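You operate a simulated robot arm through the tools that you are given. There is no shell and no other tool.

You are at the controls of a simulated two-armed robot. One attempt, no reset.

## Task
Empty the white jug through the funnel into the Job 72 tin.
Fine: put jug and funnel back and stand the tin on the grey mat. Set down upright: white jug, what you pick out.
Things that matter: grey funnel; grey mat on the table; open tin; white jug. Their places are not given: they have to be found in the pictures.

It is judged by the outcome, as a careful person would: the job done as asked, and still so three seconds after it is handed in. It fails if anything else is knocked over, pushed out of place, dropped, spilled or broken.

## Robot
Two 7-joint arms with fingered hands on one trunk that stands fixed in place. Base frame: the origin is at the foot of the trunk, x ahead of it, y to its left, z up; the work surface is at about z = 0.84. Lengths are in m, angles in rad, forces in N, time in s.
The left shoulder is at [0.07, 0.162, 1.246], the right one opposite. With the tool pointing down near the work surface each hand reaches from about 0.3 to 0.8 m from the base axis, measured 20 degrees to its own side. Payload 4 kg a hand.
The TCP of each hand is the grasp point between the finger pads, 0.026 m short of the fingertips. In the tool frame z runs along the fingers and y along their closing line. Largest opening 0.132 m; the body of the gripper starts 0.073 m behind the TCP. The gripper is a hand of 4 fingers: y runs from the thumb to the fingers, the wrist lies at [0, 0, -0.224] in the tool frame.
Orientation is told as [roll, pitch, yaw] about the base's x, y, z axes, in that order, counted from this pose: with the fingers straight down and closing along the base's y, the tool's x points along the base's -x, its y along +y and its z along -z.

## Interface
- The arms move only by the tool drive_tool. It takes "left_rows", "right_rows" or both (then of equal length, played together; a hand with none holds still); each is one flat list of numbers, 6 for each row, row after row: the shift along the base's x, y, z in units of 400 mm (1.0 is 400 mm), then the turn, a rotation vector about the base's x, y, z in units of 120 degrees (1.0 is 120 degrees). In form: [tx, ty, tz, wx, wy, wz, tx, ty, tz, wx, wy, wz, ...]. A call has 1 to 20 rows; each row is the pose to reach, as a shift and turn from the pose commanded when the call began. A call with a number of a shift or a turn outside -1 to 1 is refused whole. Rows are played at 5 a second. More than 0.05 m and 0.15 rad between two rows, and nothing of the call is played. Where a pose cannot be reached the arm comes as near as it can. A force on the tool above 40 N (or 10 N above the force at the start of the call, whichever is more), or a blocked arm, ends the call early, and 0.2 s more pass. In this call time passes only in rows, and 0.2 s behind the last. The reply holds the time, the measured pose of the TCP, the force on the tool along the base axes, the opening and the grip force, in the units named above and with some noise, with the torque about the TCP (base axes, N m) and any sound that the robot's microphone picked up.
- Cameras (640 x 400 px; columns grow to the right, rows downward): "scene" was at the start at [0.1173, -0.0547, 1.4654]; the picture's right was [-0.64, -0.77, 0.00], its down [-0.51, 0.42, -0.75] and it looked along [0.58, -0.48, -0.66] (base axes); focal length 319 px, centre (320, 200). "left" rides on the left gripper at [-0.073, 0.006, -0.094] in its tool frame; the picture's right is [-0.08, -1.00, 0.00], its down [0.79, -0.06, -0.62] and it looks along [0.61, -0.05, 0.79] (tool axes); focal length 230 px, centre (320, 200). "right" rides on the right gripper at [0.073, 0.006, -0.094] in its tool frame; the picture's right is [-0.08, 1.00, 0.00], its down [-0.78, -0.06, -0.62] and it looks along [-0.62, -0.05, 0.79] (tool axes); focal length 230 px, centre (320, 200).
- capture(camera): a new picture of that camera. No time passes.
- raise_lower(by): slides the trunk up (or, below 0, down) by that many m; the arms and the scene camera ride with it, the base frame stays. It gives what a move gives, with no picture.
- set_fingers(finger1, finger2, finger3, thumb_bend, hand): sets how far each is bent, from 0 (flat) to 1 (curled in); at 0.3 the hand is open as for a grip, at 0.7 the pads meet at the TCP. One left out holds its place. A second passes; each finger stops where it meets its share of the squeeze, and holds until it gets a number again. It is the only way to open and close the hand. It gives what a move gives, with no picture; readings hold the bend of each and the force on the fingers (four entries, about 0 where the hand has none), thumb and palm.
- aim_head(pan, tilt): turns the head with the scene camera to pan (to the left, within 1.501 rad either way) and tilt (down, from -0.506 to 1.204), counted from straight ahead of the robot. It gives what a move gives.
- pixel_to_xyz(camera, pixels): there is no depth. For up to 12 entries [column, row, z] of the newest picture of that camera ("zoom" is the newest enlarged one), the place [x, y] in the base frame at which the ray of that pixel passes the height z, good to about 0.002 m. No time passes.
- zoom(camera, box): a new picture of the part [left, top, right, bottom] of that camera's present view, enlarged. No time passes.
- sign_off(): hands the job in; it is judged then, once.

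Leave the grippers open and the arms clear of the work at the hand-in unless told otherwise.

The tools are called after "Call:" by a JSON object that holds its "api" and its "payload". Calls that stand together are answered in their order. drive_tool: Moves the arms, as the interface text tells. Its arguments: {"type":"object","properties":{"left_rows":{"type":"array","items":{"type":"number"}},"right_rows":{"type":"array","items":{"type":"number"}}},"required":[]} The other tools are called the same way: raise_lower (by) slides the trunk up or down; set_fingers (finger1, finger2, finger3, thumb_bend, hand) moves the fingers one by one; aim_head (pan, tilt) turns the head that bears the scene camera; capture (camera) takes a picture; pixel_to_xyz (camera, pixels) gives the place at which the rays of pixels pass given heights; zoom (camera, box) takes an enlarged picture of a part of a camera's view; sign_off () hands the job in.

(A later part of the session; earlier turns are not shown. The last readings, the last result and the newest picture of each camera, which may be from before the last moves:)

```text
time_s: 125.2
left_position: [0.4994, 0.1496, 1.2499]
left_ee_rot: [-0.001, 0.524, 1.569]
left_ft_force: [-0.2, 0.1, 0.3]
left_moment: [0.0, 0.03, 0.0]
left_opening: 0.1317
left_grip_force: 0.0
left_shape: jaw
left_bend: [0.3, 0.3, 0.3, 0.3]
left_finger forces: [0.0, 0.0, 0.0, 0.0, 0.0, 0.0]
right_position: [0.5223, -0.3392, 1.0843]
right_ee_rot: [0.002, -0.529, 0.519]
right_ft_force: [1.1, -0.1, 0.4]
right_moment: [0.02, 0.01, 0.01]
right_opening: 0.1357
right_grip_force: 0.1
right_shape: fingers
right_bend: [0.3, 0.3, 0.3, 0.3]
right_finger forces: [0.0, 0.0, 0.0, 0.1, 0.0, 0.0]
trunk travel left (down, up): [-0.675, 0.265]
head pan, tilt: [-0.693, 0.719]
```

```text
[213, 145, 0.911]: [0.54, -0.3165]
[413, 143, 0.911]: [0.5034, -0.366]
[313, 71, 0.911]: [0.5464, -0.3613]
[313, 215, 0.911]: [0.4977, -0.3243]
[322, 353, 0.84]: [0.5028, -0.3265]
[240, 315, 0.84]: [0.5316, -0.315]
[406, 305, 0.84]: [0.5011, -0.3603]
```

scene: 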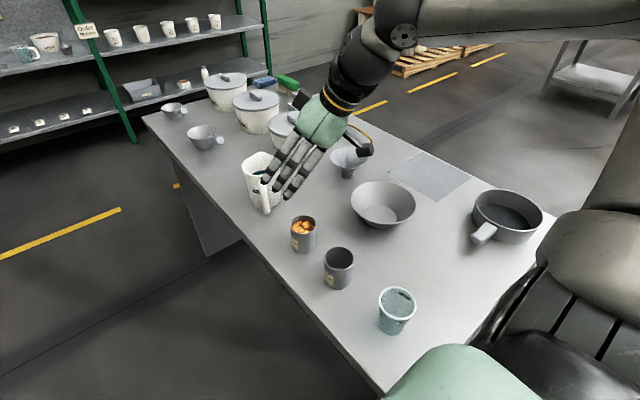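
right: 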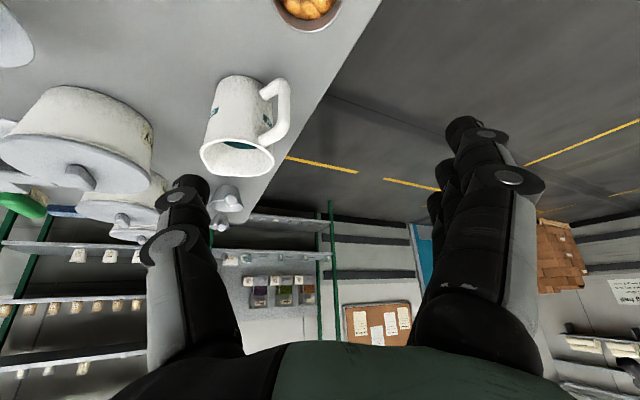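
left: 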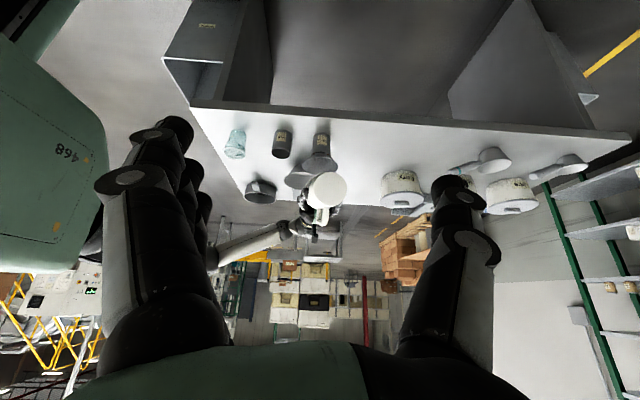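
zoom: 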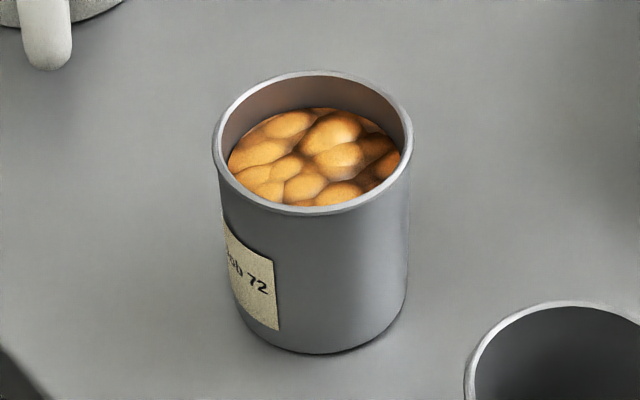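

The tin's centre is (0.522,-0.342). Descending around it to z≈0.93 first.

Call:
{"api": "drive_tool", "payload": {"right_rows": [0, -0.004, -0.09, 0, 0, 0, -0.001, -0.007, -0.18, 0, 0, 0, -0.001, -0.007, -0.27, 0, 0, 0, -0.001, -0.007, -0.34, 0, 0, 0, -0.001, -0.007, -0.39, 0, 0, 0]}}

Call:
{"api": "capture", "payload": {"camera": "right"}}

Call:
{"api": "zoom", "payload": {"camera": "scene", "box": [250, 150, 370, 290]}}

Call:
{"api": "zoom", "payload": {"camera": "left", "box": [280, 110, 370, 200]}}

```text
time_s: 126.5
left_position: [0.4993, 0.1489, 1.2499]
left_ee_rot: [0.002, 0.522, 1.569]
left_ft_force: [-0.7, 0.1, 0.1]
left_moment: [-0.01, 0.02, 0.01]
left_opening: 0.1318
left_grip_force: 0.1
left_shape: jaw
left_bend: [0.3, 0.3, 0.3, 0.3]
left_finger forces: [0.0, 0.0, 0.0, 0.0, 0.0, 0.0]
right_position: [0.5213, -0.3414, 0.9274]
right_ee_rot: [0.002, -0.528, 0.521]
right_ft_force: [0.3, 0.7, -0.8]
right_moment: [0.02, 0.03, 0.05]
right_opening: 0.1358
right_grip_force: 0.0
right_shape: fingers
right_bend: [0.3, 0.3, 0.3, 0.3]
right_finger forces: [0.0, 0.1, 0.1, 0.0, 0.0, 0.0]
trunk travel left (down, up): [-0.675, 0.265]
head pan, tilt: [-0.693, 0.719]
```

```text
taken
```

right: 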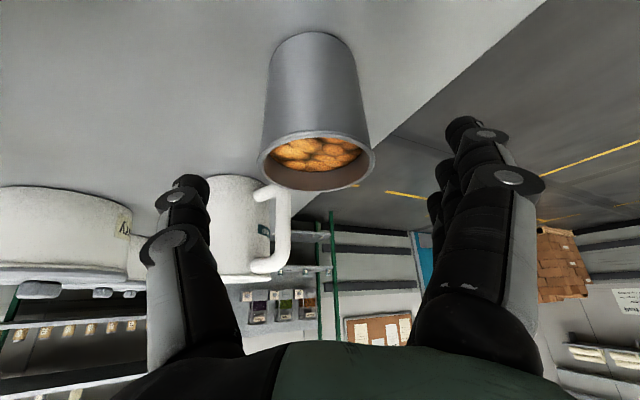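

```text
2.86 times, centred on (310, 220) of scene
```

zoom: 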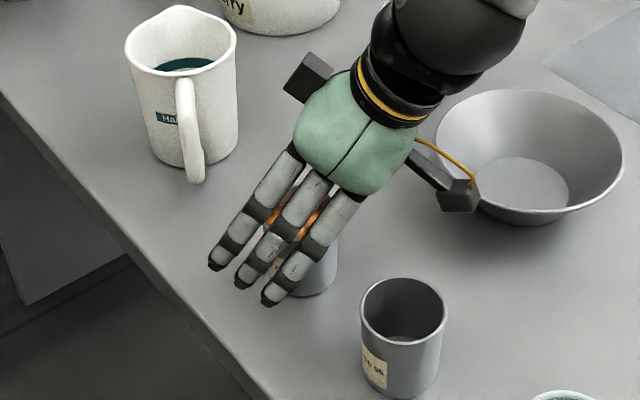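

```text
4.44 times, centred on (325, 155) of left
```

zoom: 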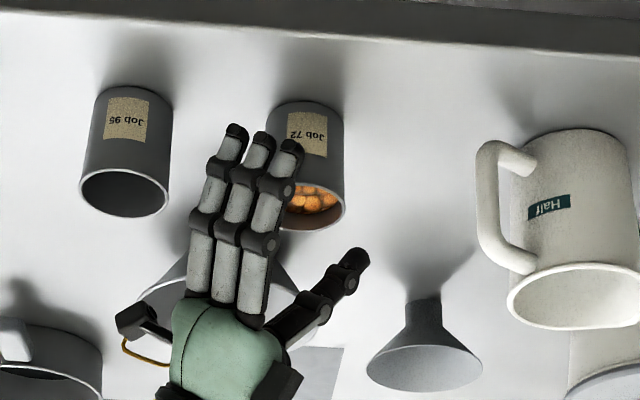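

Aligned. Descending to the grip height z≈0.893.

Call:
{"api": "drive_tool", "payload": {"right_rows": [0, 0, -0.03, 0, 0, 0, 0, 0, -0.06, 0, 0, 0, 0, 0, -0.086, 0, 0, 0]}}

Call:
{"api": "capture", "payload": {"camera": "right"}}

Call:
{"api": "zoom", "payload": {"camera": "left", "box": [280, 110, 370, 200]}}

```text
time_s: 127.2
left_position: [0.4984, 0.1499, 1.2496]
left_ee_rot: [0.0, 0.522, 1.57]
left_ft_force: [-0.4, 0.1, -0.1]
left_moment: [0.02, 0.02, -0.02]
left_opening: 0.1317
left_grip_force: 0.1
left_shape: jaw
left_bend: [0.3, 0.3, 0.3, 0.3]
left_finger forces: [0.1, 0.0, 0.1, 0.0, 0.1, 0.1]
right_position: [0.5219, -0.3423, 0.8916]
right_ee_rot: [0.002, -0.529, 0.521]
right_ft_force: [-0.2, 0.5, -0.8]
right_moment: [-0.02, -0.02, 0.0]
right_opening: 0.1358
right_grip_force: 0.0
right_shape: fingers
right_bend: [0.3, 0.3, 0.3, 0.3]
right_finger forces: [0.0, 0.1, 0.0, 0.0, 0.0, 0.0]
trunk travel left (down, up): [-0.675, 0.265]
head pan, tilt: [-0.693, 0.719]
```

```text
taken
```

right: 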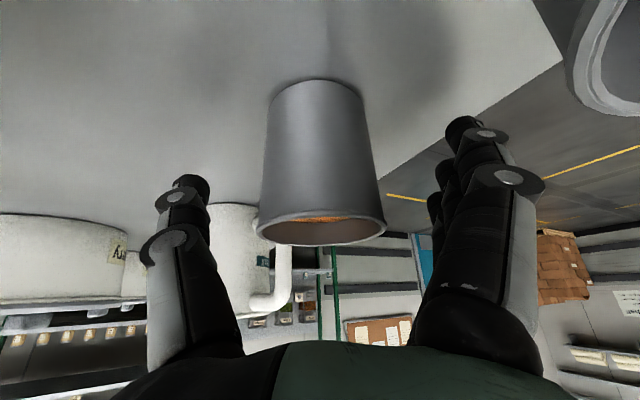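

```text
4.44 times, centred on (325, 155) of left
```

zoom: 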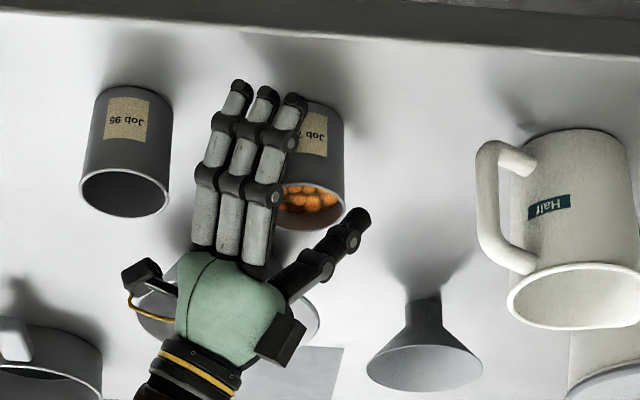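

The tin is centred between the fingers. Closing in stages.

Call:
{"api": "set_fingers", "payload": {"hand": "right", "finger1": 0.5, "finger2": 0.5, "finger3": 0.5, "thumb_bend": 0.5}}

Call:
{"api": "capture", "payload": {"camera": "right"}}

```text
time_s: 128.2
left_position: [0.4987, 0.1473, 1.2491]
left_ee_rot: [0.0, 0.525, 1.569]
left_ft_force: [0.9, -0.7, 0.2]
left_moment: [0.01, 0.0, -0.01]
left_opening: 0.1319
left_grip_force: 0.0
left_shape: jaw
left_bend: [0.3, 0.3, 0.3, 0.3]
left_finger forces: [0.0, 0.0, 0.0, 0.0, 0.1, 0.0]
right_position: [0.5224, -0.3406, 0.8923]
right_ee_rot: [0.003, -0.529, 0.522]
right_ft_force: [0.1, 0.4, 0.2]
right_moment: [0.03, -0.01, -0.01]
right_opening: 0.0712
right_grip_force: 0.1
right_shape: fingers
right_bend: [0.5, 0.5, 0.5, 0.5]
right_finger forces: [0.0, 0.0, 0.0, 0.0, 0.0, 0.1]
trunk travel left (down, up): [-0.675, 0.265]
head pan, tilt: [-0.693, 0.719]
```

```text
taken
```

right: 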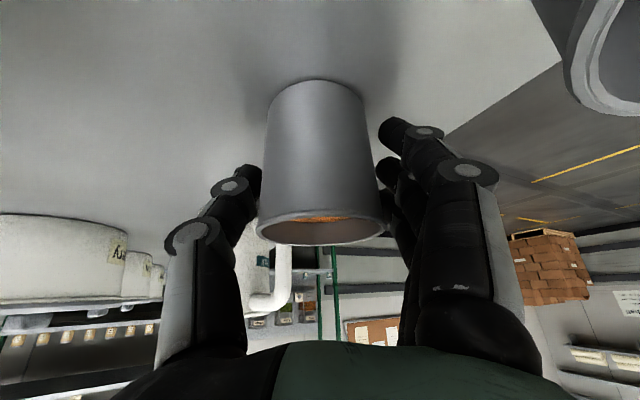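

Almost touching on both sides equally. Closing to grip.

Call:
{"api": "set_fingers", "payload": {"hand": "right", "finger1": 0.6, "finger2": 0.6, "finger3": 0.6, "thumb_bend": 0.6}}

Call:
{"api": "capture", "payload": {"camera": "right"}}

```text
time_s: 129.2
left_position: [0.499, 0.149, 1.2504]
left_ee_rot: [0.0, 0.523, 1.569]
left_ft_force: [-0.2, 0.2, -0.5]
left_moment: [0.01, 0.04, 0.02]
left_opening: 0.132
left_grip_force: 0.1
left_shape: jaw
left_bend: [0.3, 0.3, 0.3, 0.3]
left_finger forces: [0.1, 0.0, 0.0, 0.1, 0.0, 0.1]
right_position: [0.5217, -0.3404, 0.8925]
right_ee_rot: [0.0, -0.528, 0.522]
right_ft_force: [-0.2, 0.4, -0.2]
right_moment: [0.06, 0.02, -0.02]
right_opening: 0.0512
right_grip_force: 4.9
right_shape: fingers
right_bend: [0.55, 0.57, 0.6, 0.58]
right_finger forces: [3.3, 2.0, 0.0, 0.0, 4.5, 0.0]
trunk travel left (down, up): [-0.675, 0.265]
head pan, tilt: [-0.693, 0.719]
```

```text
taken
```

right: 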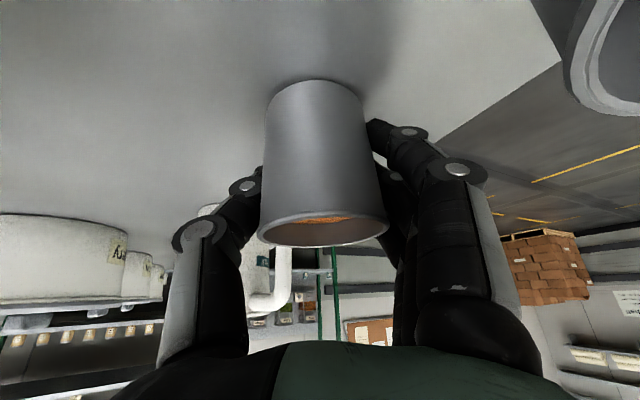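

Contact, but finger 3 is not touching yet. Closing further for a firm grip.

Call:
{"api": "set_fingers", "payload": {"hand": "right", "finger1": 0.68, "finger2": 0.68, "finger3": 0.68, "thumb_bend": 0.68}}

Call:
{"api": "capture", "payload": {"camera": "right"}}

Call:
{"api": "zoom", "payload": {"camera": "left", "box": [280, 110, 370, 200]}}

Call:
{"api": "zoom", "payload": {"camera": "scene", "box": [265, 180, 345, 270]}}

```text
time_s: 130.2
left_position: [0.4983, 0.1499, 1.2508]
left_ee_rot: [0.001, 0.524, 1.569]
left_ft_force: [0.5, 0.0, 1.2]
left_moment: [0.02, -0.01, 0.0]
left_opening: 0.1317
left_grip_force: 0.0
left_shape: jaw
left_bend: [0.3, 0.3, 0.3, 0.3]
left_finger forces: [0.0, 0.0, 0.0, 0.1, 0.0, 0.1]
right_position: [0.5221, -0.3406, 0.8924]
right_ee_rot: [0.001, -0.529, 0.521]
right_ft_force: [-0.4, 0.1, 0.5]
right_moment: [0.05, 0.09, -0.06]
right_opening: 0.0488
right_grip_force: 15.9
right_shape: fingers
right_bend: [0.56, 0.58, 0.65, 0.63]
right_finger forces: [7.9, 7.2, 1.6, 0.0, 14.5, 0.0]
trunk travel left (down, up): [-0.675, 0.265]
head pan, tilt: [-0.693, 0.719]
```

```text
taken
```

right: 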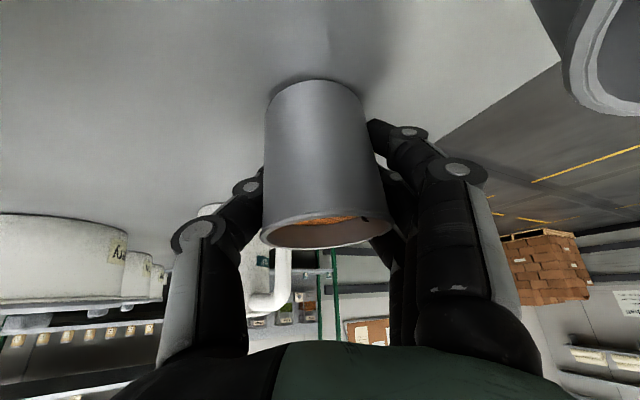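

```text
4.44 times, centred on (325, 155) of left
```

zoom: 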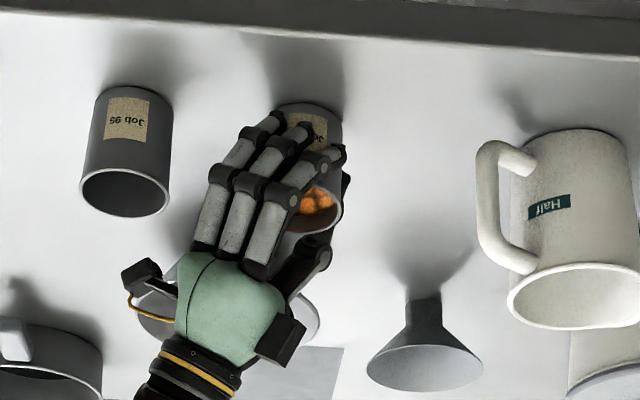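

```text
4.44 times, centred on (305, 225) of scene
```

zoom: 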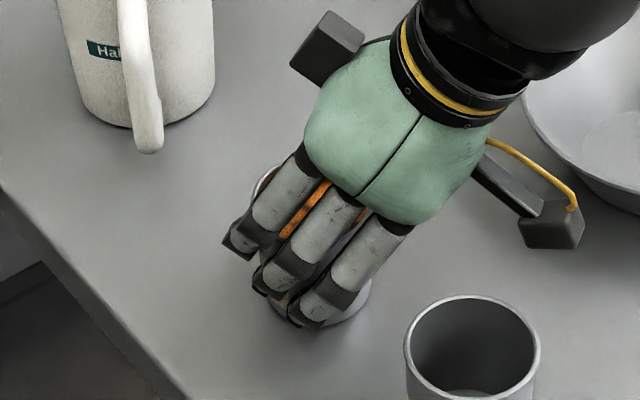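

Grip is 16 N. The rim looks slightly inclined in the hand view; I'll look closer.

Call:
{"api": "zoom", "payload": {"camera": "right", "box": [230, 60, 430, 260]}}

Call:
{"api": "zoom", "payload": {"camera": "left", "box": [310, 125, 350, 170]}}

```text
2.00 times, centred on (330, 160) of right
```

zoom: 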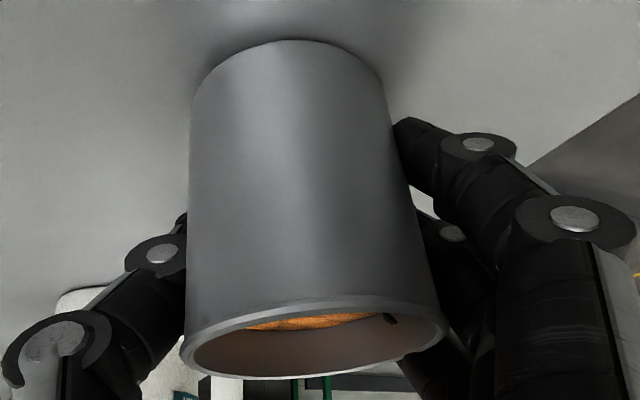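

```text
8.89 times, centred on (330, 148) of left
```

zoom: 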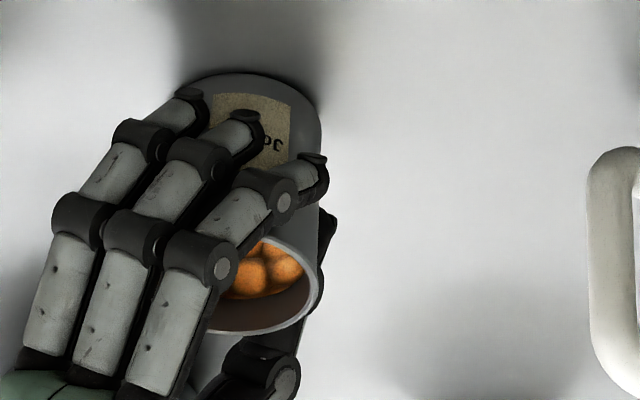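

The tin is inclined by only about 3°, harmless with 1 cm of freeboard. Test lift of 1.5 cm, slowly.

Call:
{"api": "drive_tool", "payload": {"right_rows": [0, 0, 0.008, 0, 0, 0, 0, 0, 0.016, 0, 0, 0, 0, 0, 0.025, 0, 0, 0, 0, 0, 0.037, 0, 0, 0]}}

Call:
{"api": "zoom", "payload": {"camera": "right", "box": [230, 60, 430, 260]}}

Call:
{"api": "zoom", "payload": {"camera": "left", "box": [300, 115, 360, 180]}}

Call:
{"api": "zoom", "payload": {"camera": "scene", "box": [265, 180, 345, 270]}}

```text
time_s: 131.2
left_position: [0.4989, 0.1496, 1.2497]
left_ee_rot: [0.001, 0.525, 1.57]
left_ft_force: [0.2, -0.3, -0.3]
left_moment: [0.04, 0.01, 0.0]
left_opening: 0.132
left_grip_force: 0.1
left_shape: jaw
left_bend: [0.3, 0.3, 0.3, 0.3]
left_finger forces: [0.1, 0.0, 0.0, 0.0, 0.0, 0.1]
right_position: [0.5218, -0.341, 0.9075]
right_ee_rot: [0.0, -0.528, 0.519]
right_ft_force: [0.3, -0.6, -0.8]
right_moment: [0.03, -0.07, -0.01]
right_opening: 0.0491
right_grip_force: 15.2
right_shape: fingers
right_bend: [0.56, 0.58, 0.66, 0.63]
right_finger forces: [7.7, 7.0, 1.5, 0.1, 14.5, 0.0]
trunk travel left (down, up): [-0.675, 0.265]
head pan, tilt: [-0.693, 0.719]
```

```text
2.00 times, centred on (330, 160) of right
```

zoom: 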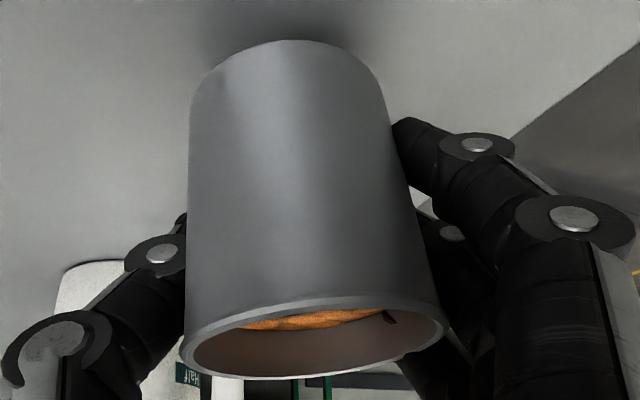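

```text
6.15 times, centred on (330, 148) of left
```

zoom: 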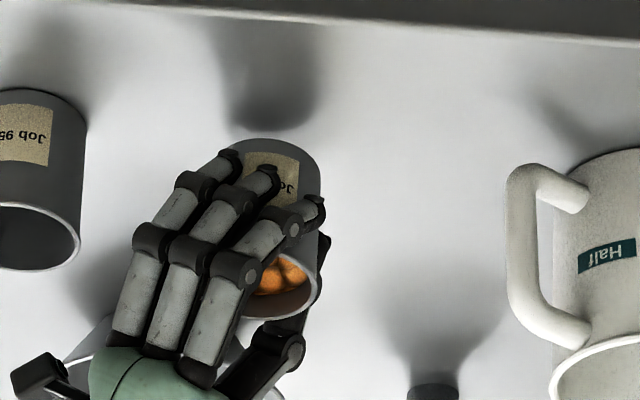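

```text
4.44 times, centred on (305, 225) of scene
```

zoom: 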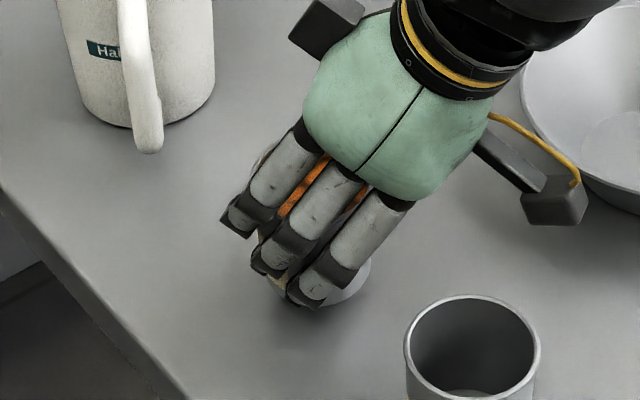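

The tin holds steady. Next I lift to z≈1.06 (tin bottom at about 1.0), gently.

Call:
{"api": "drive_tool", "payload": {"right_rows": [0, 0, 0.04, 0, 0, 0, 0, 0, 0.1, 0, 0, 0, 0, 0, 0.17, 0, 0, 0, 0, 0, 0.24, 0, 0, 0, 0, 0, 0.31, 0, 0, 0, 0, 0, 0.36, 0, 0, 0, 0, 0, 0.38, 0, 0, 0]}}

Call:
{"api": "drive_tool", "payload": {"right_rows": [-0.002, -0.03, 0, 0, 0, -0.015, -0.005, -0.08, 0, 0, 0, -0.035, -0.01, -0.14, 0, 0, 0, -0.06, -0.015, -0.2, 0, 0, 0, -0.085, -0.02, -0.27, 0, 0, 0, -0.11, -0.025, -0.34, 0, 0, 0, -0.14, -0.03, -0.41, 0, 0, 0, -0.17, -0.035, -0.48, 0, 0, 0, -0.2, -0.04, -0.54, 0, 0, 0, -0.22, -0.045, -0.58, 0, 0, 0, -0.24, -0.045, -0.6, 0, 0, 0, -0.25]}}

Call:
{"api": "capture", "payload": {"camera": "scene"}}

Call:
{"api": "capture", "payload": {"camera": "right"}}

```text
time_s: 132.8
left_position: [0.4988, 0.1482, 1.2507]
left_ee_rot: [0.001, 0.523, 1.569]
left_ft_force: [-0.6, 0.3, 0.3]
left_moment: [-0.02, 0.03, -0.02]
left_opening: 0.1318
left_grip_force: 0.1
left_shape: jaw
left_bend: [0.3, 0.3, 0.3, 0.3]
left_finger forces: [0.0, 0.0, 0.1, 0.0, 0.1, 0.0]
right_position: [0.5206, -0.3412, 1.0594]
right_ee_rot: [0.001, -0.528, 0.517]
right_ft_force: [0.7, -0.3, -1.3]
right_moment: [0.01, -0.02, -0.02]
right_opening: 0.0487
right_grip_force: 15.0
right_shape: fingers
right_bend: [0.56, 0.58, 0.66, 0.63]
right_finger forces: [7.7, 7.1, 1.5, 0.0, 14.5, 0.0]
trunk travel left (down, up): [-0.675, 0.265]
head pan, tilt: [-0.693, 0.719]
```

```text
time_s: 135.2
left_position: [0.4988, 0.1496, 1.2511]
left_ee_rot: [0.0, 0.523, 1.569]
left_ft_force: [0.3, 0.8, 0.3]
left_moment: [-0.03, -0.06, -0.02]
left_opening: 0.1318
left_grip_force: 0.1
left_shape: jaw
left_bend: [0.3, 0.3, 0.3, 0.3]
left_finger forces: [0.0, 0.0, 0.1, 0.0, 0.0, 0.1]
right_position: [0.5044, -0.5845, 1.0588]
right_ee_rot: [0.002, -0.527, -0.003]
right_ft_force: [0.0, 0.6, -1.8]
right_moment: [0.0, -0.03, -0.02]
right_opening: 0.0484
right_grip_force: 15.3
right_shape: fingers
right_bend: [0.56, 0.58, 0.66, 0.63]
right_finger forces: [7.7, 6.9, 1.4, 0.1, 14.3, 0.1]
trunk travel left (down, up): [-0.675, 0.265]
head pan, tilt: [-0.693, 0.719]
```

```text
taken
```

scene: 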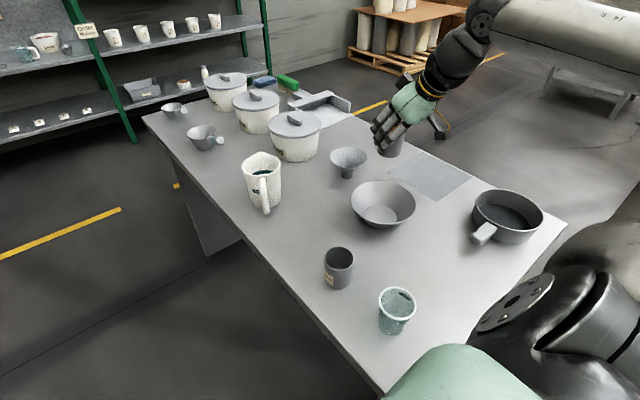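

```text
taken
```

right: 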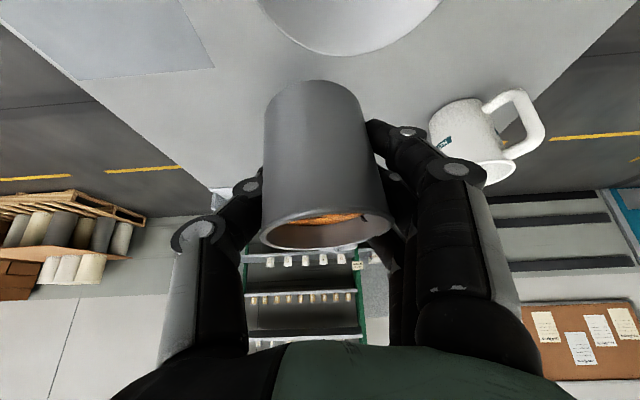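

The tin is steady and level enough. Continuing over to above the mat at (0.49,-0.795), yawing the hand to −30°.

Call:
{"api": "drive_tool", "payload": {"right_rows": [-0.002, -0.03, 0, 0, 0, -0.02, -0.005, -0.08, 0, 0, 0, -0.045, -0.01, -0.14, 0, 0, 0, -0.075, -0.015, -0.2, 0, 0, 0, -0.105, -0.02, -0.27, 0, 0, 0, -0.135, -0.025, -0.34, 0, 0, 0, -0.165, -0.03, -0.41, 0, 0, 0, -0.195, -0.034, -0.47, 0, 0, 0, -0.22, -0.036, -0.51, 0, 0, 0, -0.24, -0.036, -0.526, 0, 0, 0, -0.25]}}

Call:
{"api": "capture", "payload": {"camera": "scene"}}

Call:
{"api": "capture", "payload": {"camera": "right"}}

```text
time_s: 137.4
left_position: [0.4987, 0.1475, 1.2507]
left_ee_rot: [0.0, 0.521, 1.569]
left_ft_force: [0.1, 0.3, -0.4]
left_moment: [-0.03, 0.0, 0.01]
left_opening: 0.1319
left_grip_force: 0.2
left_shape: jaw
left_bend: [0.3, 0.3, 0.3, 0.3]
left_finger forces: [0.0, 0.0, 0.0, 0.0, 0.1, 0.1]
right_position: [0.4903, -0.7933, 1.0593]
right_ee_rot: [0.001, -0.528, -0.527]
right_ft_force: [0.2, 0.1, -1.4]
right_moment: [0.01, -0.01, -0.01]
right_opening: 0.0482
right_grip_force: 15.6
right_shape: fingers
right_bend: [0.56, 0.58, 0.66, 0.63]
right_finger forces: [7.8, 7.0, 1.4, 0.1, 14.1, 0.1]
trunk travel left (down, up): [-0.675, 0.265]
head pan, tilt: [-0.693, 0.719]
```

```text
taken
```

scene: 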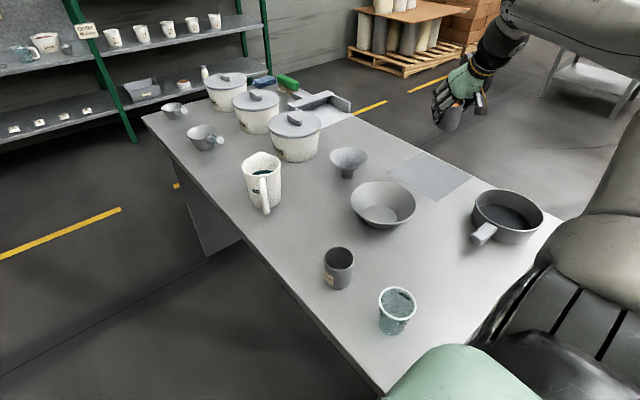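

```text
taken
```

right: 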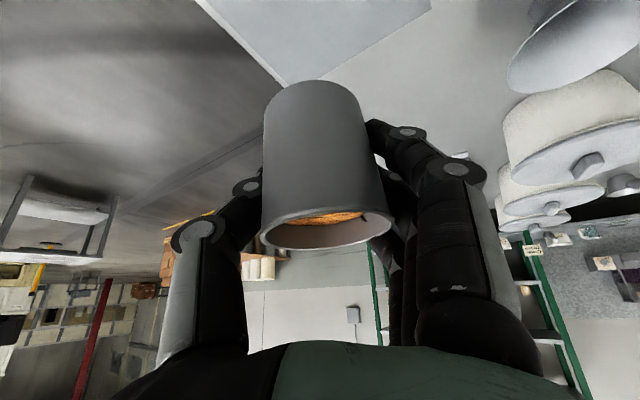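

Above the mat. I'll verify the mat's corners from the present scene view.

Call:
{"api": "zoom", "payload": {"camera": "scene", "box": [370, 130, 500, 220]}}

```text
4.44 times, centred on (435, 175) of scene
```

zoom: 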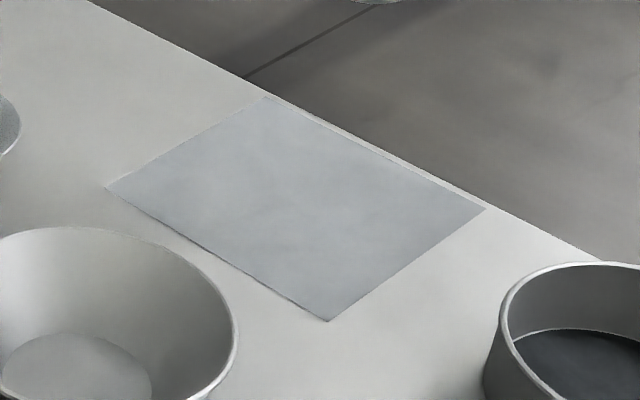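

Call:
{"api": "pixel_to_xyz", "payload": {"camera": "zoom", "pixels": [[107, 186, 0.841], [267, 97, 0.841], [485, 208, 0.841], [328, 320, 0.841], [297, 200, 0.841]]}}

```text
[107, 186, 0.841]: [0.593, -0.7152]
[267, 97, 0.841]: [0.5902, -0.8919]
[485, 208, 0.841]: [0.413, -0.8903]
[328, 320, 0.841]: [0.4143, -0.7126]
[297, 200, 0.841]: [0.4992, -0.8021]
```

The mat spans x 0.413–0.592, y −0.714 to −0.891, so the tin at (0.49,-0.794) will be well inside. Descending to about 1.5 cm above it.

Call:
{"api": "drive_tool", "payload": {"right_rows": [0, 0, -0.06, 0, 0, 0, 0, 0, -0.13, 0, 0, 0, 0, 0, -0.2, 0, 0, 0, 0, 0, -0.27, 0, 0, 0, 0, 0, -0.33, 0, 0, 0, 0, 0, -0.37, 0, 0, 0]}}

Call:
{"api": "zoom", "payload": {"camera": "scene", "box": [370, 90, 500, 220]}}

Call:
{"api": "capture", "payload": {"camera": "right"}}

```text
time_s: 138.8
left_position: [0.5, 0.1485, 1.2511]
left_ee_rot: [-0.001, 0.52, 1.569]
left_ft_force: [0.4, -0.7, 0.3]
left_moment: [0.04, 0.03, -0.04]
left_opening: 0.132
left_grip_force: 0.0
left_shape: jaw
left_bend: [0.3, 0.3, 0.3, 0.3]
left_finger forces: [0.0, 0.1, 0.0, 0.0, 0.0, 0.1]
right_position: [0.4898, -0.7928, 0.9099]
right_ee_rot: [0.002, -0.529, -0.528]
right_ft_force: [0.6, 0.8, -1.8]
right_moment: [-0.07, -0.04, 0.0]
right_opening: 0.0484
right_grip_force: 14.8
right_shape: fingers
right_bend: [0.56, 0.58, 0.66, 0.63]
right_finger forces: [7.7, 7.0, 1.3, 0.1, 13.9, 0.1]
trunk travel left (down, up): [-0.675, 0.265]
head pan, tilt: [-0.693, 0.719]
```

```text
3.08 times, centred on (435, 155) of scene
```

zoom: 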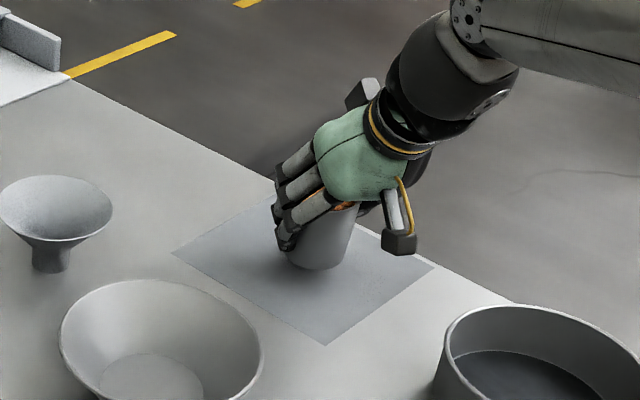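

```text
taken
```

right: 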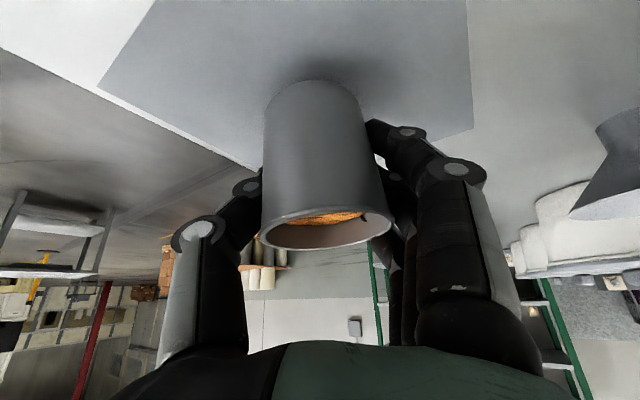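

Over the mat, about 1.5 cm up. Lowering in small steps until contact.

Call:
{"api": "drive_tool", "payload": {"right_rows": [0, 0, -0.01, 0, 0, 0, 0, 0, -0.02, 0, 0, 0, 0, 0, -0.028, 0, 0, 0, 0, 0, -0.034, 0, 0, 0]}}

```text
time_s: 139.8
left_position: [0.4978, 0.1485, 1.2501]
left_ee_rot: [-0.001, 0.519, 1.569]
left_ft_force: [0.2, 1.4, -0.5]
left_moment: [0.01, -0.01, 0.01]
left_opening: 0.1321
left_grip_force: 0.1
left_shape: jaw
left_bend: [0.3, 0.3, 0.3, 0.3]
left_finger forces: [0.1, 0.0, 0.0, 0.0, 0.0, 0.0]
right_position: [0.4889, -0.7928, 0.8979]
right_ee_rot: [0.003, -0.528, -0.53]
right_ft_force: [-0.1, 0.1, -1.7]
right_moment: [0.0, 0.03, 0.0]
right_opening: 0.0482
right_grip_force: 15.0
right_shape: fingers
right_bend: [0.56, 0.58, 0.66, 0.63]
right_finger forces: [7.7, 6.9, 1.3, 0.0, 13.9, 0.1]
trunk travel left (down, up): [-0.675, 0.265]
head pan, tilt: [-0.693, 0.719]
```

Call:
{"api": "drive_tool", "payload": {"right_rows": [0, 0, -0.003, 0, 0, 0, 0, 0, -0.006, 0, 0, 0, 0, 0, -0.009, 0, 0, 0]}}

```text
time_s: 140.7
left_position: [0.499, 0.1462, 1.2507]
left_ee_rot: [-0.001, 0.522, 1.57]
left_ft_force: [0.5, 0.0, -0.3]
left_moment: [0.04, -0.03, -0.01]
left_opening: 0.1318
left_grip_force: 0.1
left_shape: jaw
left_bend: [0.3, 0.3, 0.3, 0.3]
left_finger forces: [0.0, 0.0, 0.0, 0.0, 0.0, 0.0]
right_position: [0.4891, -0.794, 0.895]
right_ee_rot: [0.003, -0.527, -0.529]
right_ft_force: [0.9, -0.2, -2.3]
right_moment: [0.02, 0.02, 0.01]
right_opening: 0.0482
right_grip_force: 15.1
right_shape: fingers
right_bend: [0.56, 0.58, 0.66, 0.63]
right_finger forces: [7.7, 7.0, 1.2, 0.1, 13.9, 0.0]
trunk travel left (down, up): [-0.675, 0.265]
head pan, tilt: [-0.693, 0.719]
```

Still no contact at 0.895; 1 mm steps further.

Call:
{"api": "drive_tool", "payload": {"right_rows": [0, 0, -0.003, 0, 0, 0, 0, 0, -0.006, 0, 0, 0]}}

Call:
{"api": "zoom", "payload": {"camera": "right", "box": [230, 60, 430, 260]}}

```text
time_s: 141.2
left_position: [0.4983, 0.1493, 1.2506]
left_ee_rot: [0.001, 0.525, 1.568]
left_ft_force: [0.6, -0.6, -0.6]
left_moment: [0.02, 0.0, 0.02]
left_opening: 0.1318
left_grip_force: 0.1
left_shape: jaw
left_bend: [0.3, 0.3, 0.3, 0.3]
left_finger forces: [0.1, 0.1, 0.1, 0.1, 0.0, 0.1]
right_position: [0.4898, -0.7936, 0.8925]
right_ee_rot: [0.002, -0.528, -0.527]
right_ft_force: [-0.1, -1.4, 0.9]
right_moment: [0.07, 0.03, 0.03]
right_opening: 0.0483
right_grip_force: 15.5
right_shape: fingers
right_bend: [0.56, 0.59, 0.66, 0.63]
right_finger forces: [7.9, 7.1, 1.5, 0.0, 14.6, 0.0]
trunk travel left (down, up): [-0.675, 0.265]
head pan, tilt: [-0.693, 0.719]
```

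```text
2.00 times, centred on (330, 160) of right
```

zoom: 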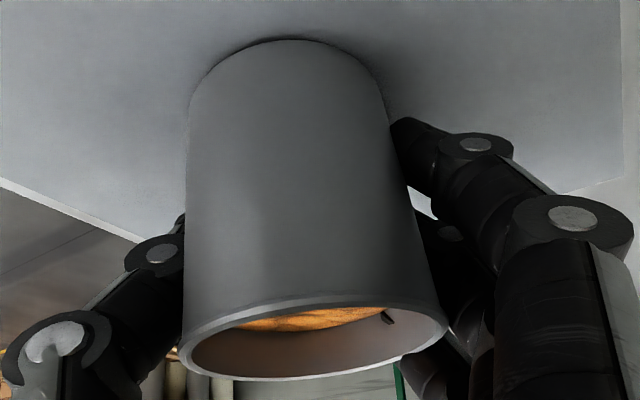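

First contact (+2.6 N change). One more millimetre to seat it.

Call:
{"api": "drive_tool", "payload": {"right_rows": [0, 0, -0.003, 0, 0, 0]}}

```text
time_s: 141.7
left_position: [0.4979, 0.1488, 1.2506]
left_ee_rot: [-0.001, 0.524, 1.57]
left_ft_force: [-0.1, 0.6, 0.4]
left_moment: [0.01, -0.01, 0.03]
left_opening: 0.1319
left_grip_force: 0.1
left_shape: jaw
left_bend: [0.3, 0.3, 0.3, 0.3]
left_finger forces: [0.2, 0.0, 0.0, 0.0, 0.1, 0.0]
right_position: [0.4905, -0.7923, 0.8915]
right_ee_rot: [0.002, -0.532, -0.527]
right_ft_force: [0.8, -1.5, 4.4]
right_moment: [0.05, -0.01, -0.05]
right_opening: 0.0484
right_grip_force: 15.8
right_shape: fingers
right_bend: [0.56, 0.59, 0.66, 0.63]
right_finger forces: [7.9, 7.1, 1.6, 0.0, 15.5, 0.0]
trunk travel left (down, up): [-0.675, 0.265]
head pan, tilt: [-0.693, 0.719]
```

Seated (4.4 N). Releasing gently in stages.

Call:
{"api": "set_fingers", "payload": {"hand": "right", "finger1": 0.54, "finger2": 0.56, "finger3": 0.58, "thumb_bend": 0.58}}

Call:
{"api": "set_fingers", "payload": {"hand": "right", "finger1": 0.48, "finger2": 0.48, "finger3": 0.48, "thumb_bend": 0.48}}

Call:
{"api": "capture", "payload": {"camera": "right"}}

```text
time_s: 142.7
left_position: [0.4975, 0.1505, 1.2512]
left_ee_rot: [0.002, 0.523, 1.569]
left_ft_force: [-0.7, 0.3, 0.8]
left_moment: [0.0, 0.05, 0.01]
left_opening: 0.1322
left_grip_force: 0.1
left_shape: jaw
left_bend: [0.3, 0.3, 0.3, 0.3]
left_finger forces: [0.1, 0.1, 0.0, 0.1, 0.0, 0.1]
right_position: [0.4903, -0.793, 0.8903]
right_ee_rot: [0.001, -0.529, -0.527]
right_ft_force: [0.1, 0.5, -0.7]
right_moment: [0.0, -0.03, 0.03]
right_opening: 0.0537
right_grip_force: 0.1
right_shape: fingers
right_bend: [0.54, 0.56, 0.57, 0.57]
right_finger forces: [0.2, 0.1, 0.0, 0.0, 0.2, 0.0]
trunk travel left (down, up): [-0.675, 0.265]
head pan, tilt: [-0.693, 0.719]
```

```text
time_s: 143.7
left_position: [0.4991, 0.1495, 1.2506]
left_ee_rot: [0.001, 0.525, 1.569]
left_ft_force: [0.0, 0.3, -0.3]
left_moment: [-0.03, 0.01, -0.03]
left_opening: 0.1321
left_grip_force: 0.0
left_shape: jaw
left_bend: [0.3, 0.3, 0.3, 0.3]
left_finger forces: [0.0, 0.0, 0.0, 0.1, 0.0, 0.1]
right_position: [0.4898, -0.7929, 0.891]
right_ee_rot: [0.003, -0.529, -0.527]
right_ft_force: [-0.5, 0.7, -0.4]
right_moment: [0.03, -0.03, 0.02]
right_opening: 0.0764
right_grip_force: 0.0
right_shape: fingers
right_bend: [0.48, 0.48, 0.48, 0.48]
right_finger forces: [0.0, 0.0, 0.0, 0.0, 0.0, 0.0]
trunk travel left (down, up): [-0.675, 0.265]
head pan, tilt: [-0.693, 0.719]
```

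```text
taken
```

right: 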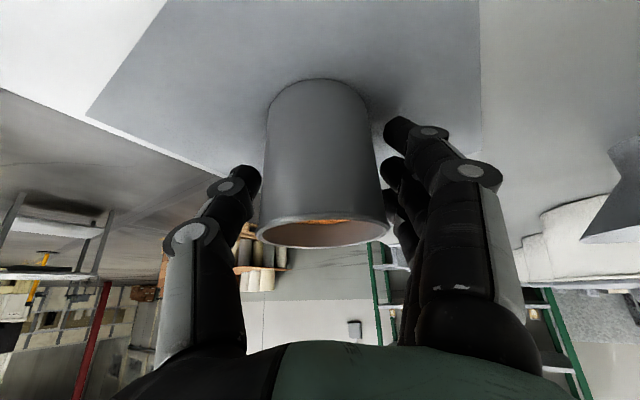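

The tin stands free and level. Opening fully, then straight up.

Call:
{"api": "set_fingers", "payload": {"hand": "right", "finger1": 0.3, "finger2": 0.3, "finger3": 0.3, "thumb_bend": 0.3}}

Call:
{"api": "drive_tool", "payload": {"right_rows": [0, 0, 0.03, 0, 0, 0, 0, 0, 0.08, 0, 0, 0, 0, 0, 0.15, 0, 0, 0, 0, 0, 0.24, 0, 0, 0, 0, 0, 0.34, 0, 0, 0, 0, 0, 0.44, 0, 0, 0]}}

Call:
{"api": "capture", "payload": {"camera": "scene"}}

Call:
{"api": "capture", "payload": {"camera": "right"}}

```text
time_s: 144.7
left_position: [0.4987, 0.1483, 1.2505]
left_ee_rot: [0.0, 0.523, 1.569]
left_ft_force: [1.0, -0.1, 0.2]
left_moment: [0.03, 0.03, 0.0]
left_opening: 0.1318
left_grip_force: 0.0
left_shape: jaw
left_bend: [0.3, 0.3, 0.3, 0.3]
left_finger forces: [0.0, 0.1, 0.1, 0.0, 0.1, 0.0]
right_position: [0.4905, -0.7934, 0.891]
right_ee_rot: [0.002, -0.529, -0.528]
right_ft_force: [-0.2, -0.5, -0.2]
right_moment: [0.03, -0.03, -0.03]
right_opening: 0.1356
right_grip_force: 0.1
right_shape: fingers
right_bend: [0.3, 0.3, 0.3, 0.3]
right_finger forces: [0.0, 0.0, 0.1, 0.0, 0.1, 0.0]
trunk travel left (down, up): [-0.675, 0.265]
head pan, tilt: [-0.693, 0.719]
```

```text
time_s: 146.1
left_position: [0.4979, 0.1508, 1.2501]
left_ee_rot: [0.001, 0.523, 1.569]
left_ft_force: [0.1, -0.3, 0.2]
left_moment: [-0.01, -0.02, 0.01]
left_opening: 0.132
left_grip_force: 0.1
left_shape: jaw
left_bend: [0.3, 0.3, 0.3, 0.3]
left_finger forces: [0.0, 0.1, 0.1, 0.1, 0.1, 0.0]
right_position: [0.4893, -0.7904, 1.0674]
right_ee_rot: [0.002, -0.53, -0.528]
right_ft_force: [0.2, 0.3, 0.3]
right_moment: [0.03, -0.01, -0.03]
right_opening: 0.1358
right_grip_force: 0.1
right_shape: fingers
right_bend: [0.3, 0.3, 0.3, 0.3]
right_finger forces: [0.0, 0.1, 0.1, 0.0, 0.0, 0.0]
trunk travel left (down, up): [-0.675, 0.265]
head pan, tilt: [-0.693, 0.719]
```

```text
taken
```

scene: 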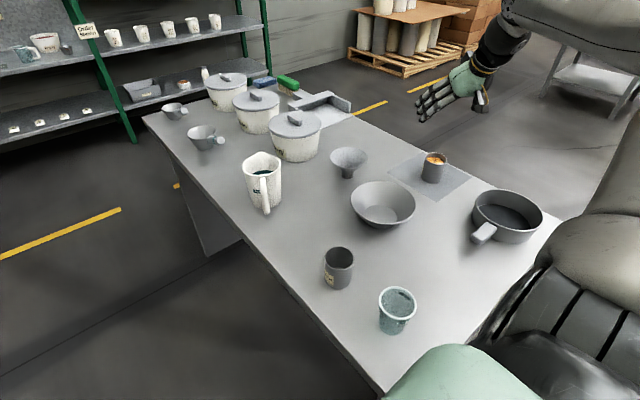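

```text
taken
```

right: 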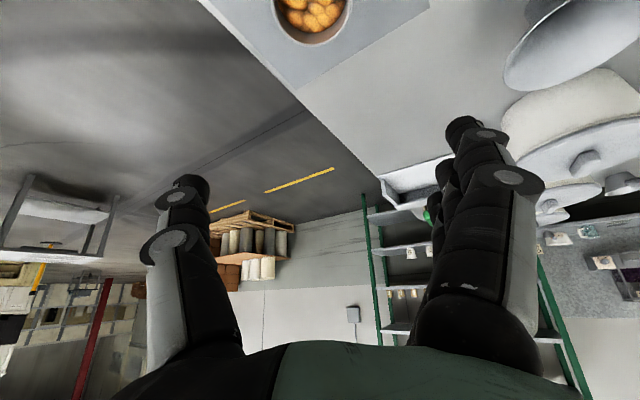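

The tin stands on the mat, full of the pieces. Final checks: the whole table for strays, the funnel, the jug's inside and the other items.

Call:
{"api": "zoom", "payload": {"camera": "scene", "box": [320, 130, 480, 230]}}

Call:
{"api": "zoom", "payload": {"camera": "scene", "box": [225, 140, 375, 300]}}

Call:
{"api": "zoom", "payload": {"camera": "scene", "box": [140, 60, 360, 220]}}

Call:
{"api": "zoom", "payload": {"camera": "left", "box": [200, 90, 420, 230]}}

```text
4.00 times, centred on (400, 180) of scene
```

zoom: 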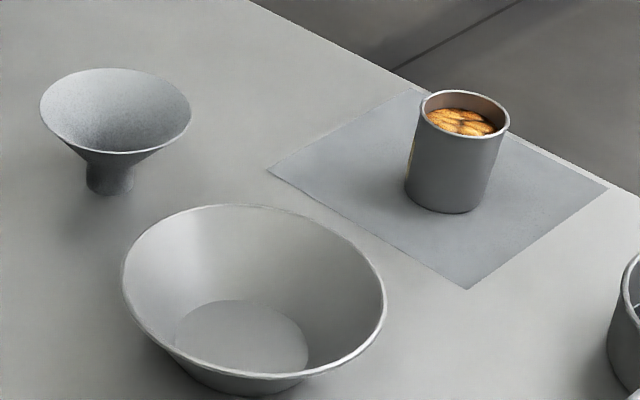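

```text
2.50 times, centred on (300, 220) of scene
```

zoom: 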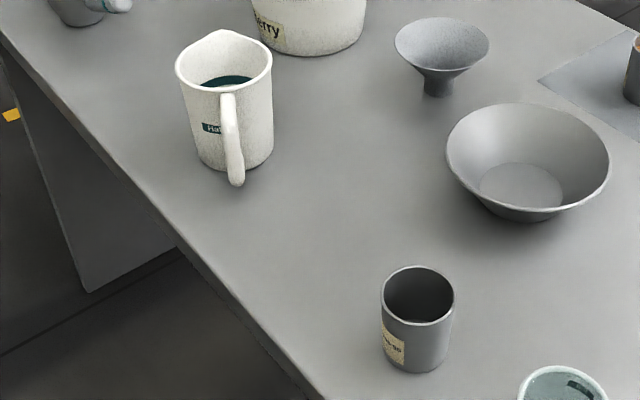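

```text
2.50 times, centred on (250, 140) of scene
```

zoom: 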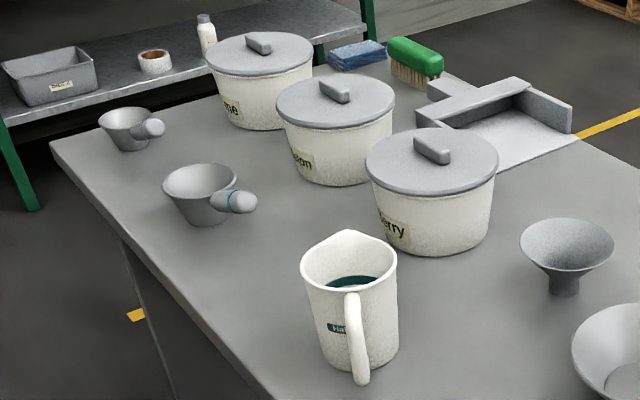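

```text
2.86 times, centred on (310, 160) of left
```

zoom: 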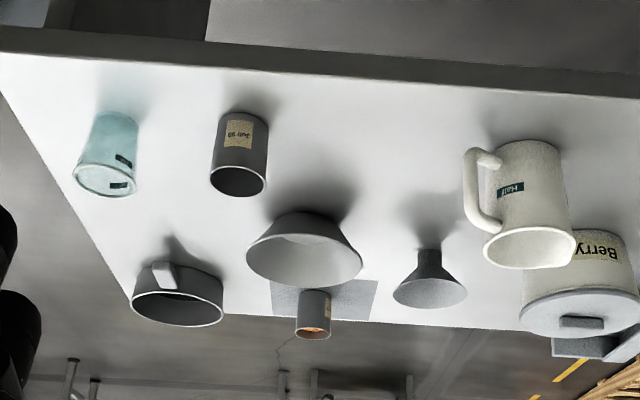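

Everything is in place with no strays. I'll raise the right hand away from the mat, back towards its starting pose, and take one more look into the jug on the way.

Call:
{"api": "drive_tool", "payload": {"right_rows": [0, 0.01, 0.1, 0, 0, 0, 0, 0.03, 0.2, 0, 0, 0, 0, 0.07, 0.29, 0, 0, 0, 0.01, 0.14, 0.35, 0.008, 0.031, 0.031, 0.03, 0.23, 0.38, 0.017, 0.062, 0.061, 0.05, 0.32, 0.38, 0.025, 0.093, 0.092, 0.07, 0.42, 0.38, 0.033, 0.123, 0.123, 0.09, 0.52, 0.38, 0.042, 0.154, 0.154, 0.11, 0.62, 0.38, 0.05, 0.185, 0.184, 0.13, 0.72, 0.38, 0.058, 0.216, 0.215, 0.15, 0.82, 0.38, 0.0667, 0.2469, 0.2459, 0.175, 0.9, 0.38, 0.0667, 0.2469, 0.2459]}}

Call:
{"api": "capture", "payload": {"camera": "right"}}

Call:
{"api": "capture", "payload": {"camera": "scene"}}

```text
time_s: 148.7
left_position: [0.4994, 0.1508, 1.2488]
left_ee_rot: [0.0, 0.524, 1.57]
left_ft_force: [-0.6, -0.9, 0.0]
left_moment: [-0.04, 0.01, 0.0]
left_opening: 0.1321
left_grip_force: 0.0
left_shape: jaw
left_bend: [0.3, 0.3, 0.3, 0.3]
left_finger forces: [0.1, 0.0, 0.1, 0.0, 0.1, 0.1]
right_position: [0.5294, -0.4377, 1.1825]
right_ee_rot: [0.002, -0.007, 0.0]
right_ft_force: [0.3, 1.0, -0.6]
right_moment: [-0.01, 0.03, 0.0]
right_opening: 0.136
right_grip_force: 0.1
right_shape: fingers
right_bend: [0.3, 0.3, 0.3, 0.3]
right_finger forces: [0.0, 0.0, 0.0, 0.0, 0.0, 0.0]
right hand out of reach, approached as far as the arm can: row 10, 11, 12
trunk travel left (down, up): [-0.675, 0.265]
head pan, tilt: [-0.693, 0.719]
```

```text
taken
```

right: 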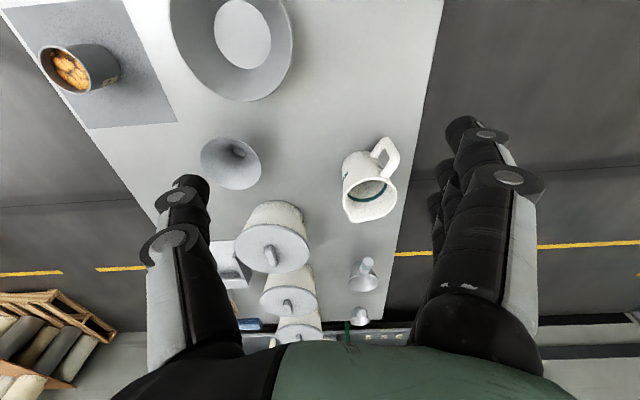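

```text
taken
```

scene: 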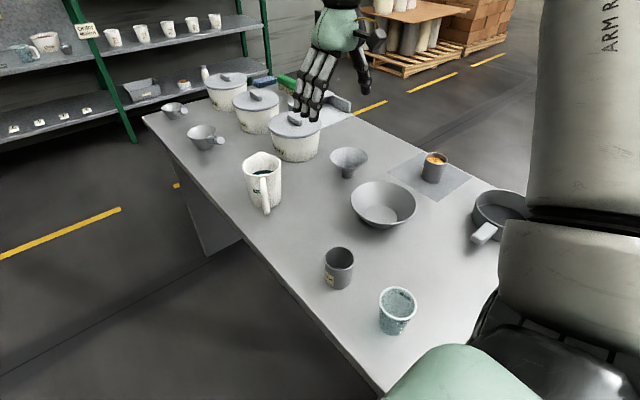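

Zooming on the jug's inside and the funnel, and measuring that they're back where they were.

Call:
{"api": "zoom", "payload": {"camera": "right", "box": [325, 125, 415, 235]}}

Call:
{"api": "zoom", "payload": {"camera": "right", "box": [20, 20, 280, 200]}}

Call:
{"api": "zoom", "payload": {"camera": "scene", "box": [230, 130, 380, 220]}}

```text
3.64 times, centred on (370, 180) of right
```

zoom: 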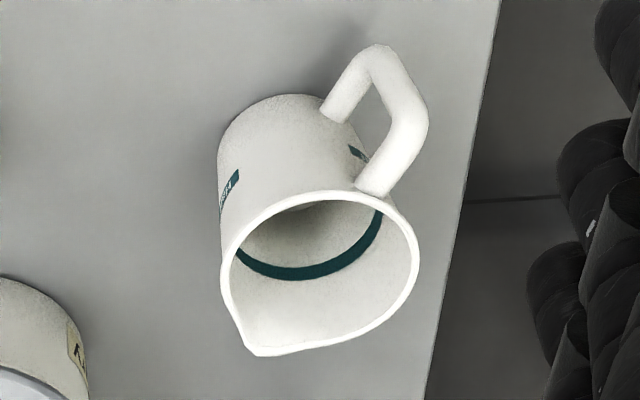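

```text
2.22 times, centred on (150, 110) of right
```

zoom: 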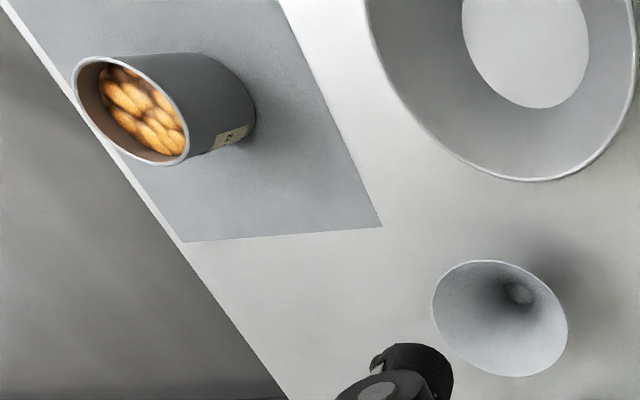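

```text
4.27 times, centred on (305, 175) of scene
```

zoom: 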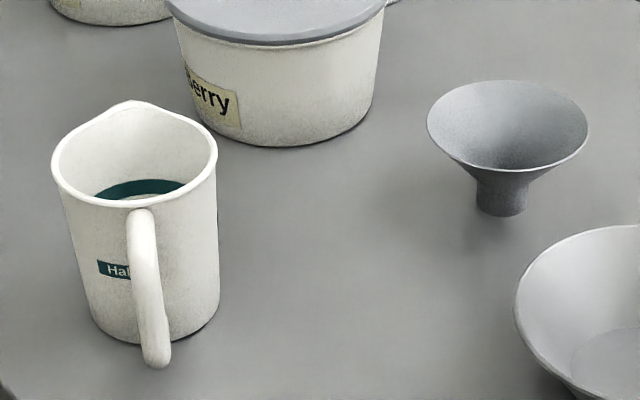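

Call:
{"api": "pixel_to_xyz", "payload": {"camera": "zoom", "pixels": [[477, 204, 0.84], [526, 203, 0.84], [501, 216, 0.84], [428, 125, 0.911], [588, 128, 0.911], [505, 80, 0.911], [508, 172, 0.911], [53, 155, 0.968], [217, 145, 0.968], [130, 100, 0.97]]}}

```text
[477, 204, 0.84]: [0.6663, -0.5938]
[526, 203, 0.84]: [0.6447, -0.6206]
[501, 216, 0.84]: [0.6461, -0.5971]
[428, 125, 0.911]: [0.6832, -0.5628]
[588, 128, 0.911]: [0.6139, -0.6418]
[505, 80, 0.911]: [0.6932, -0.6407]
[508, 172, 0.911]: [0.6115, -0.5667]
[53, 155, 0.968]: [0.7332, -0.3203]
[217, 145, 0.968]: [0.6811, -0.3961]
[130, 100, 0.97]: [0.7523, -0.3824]
```

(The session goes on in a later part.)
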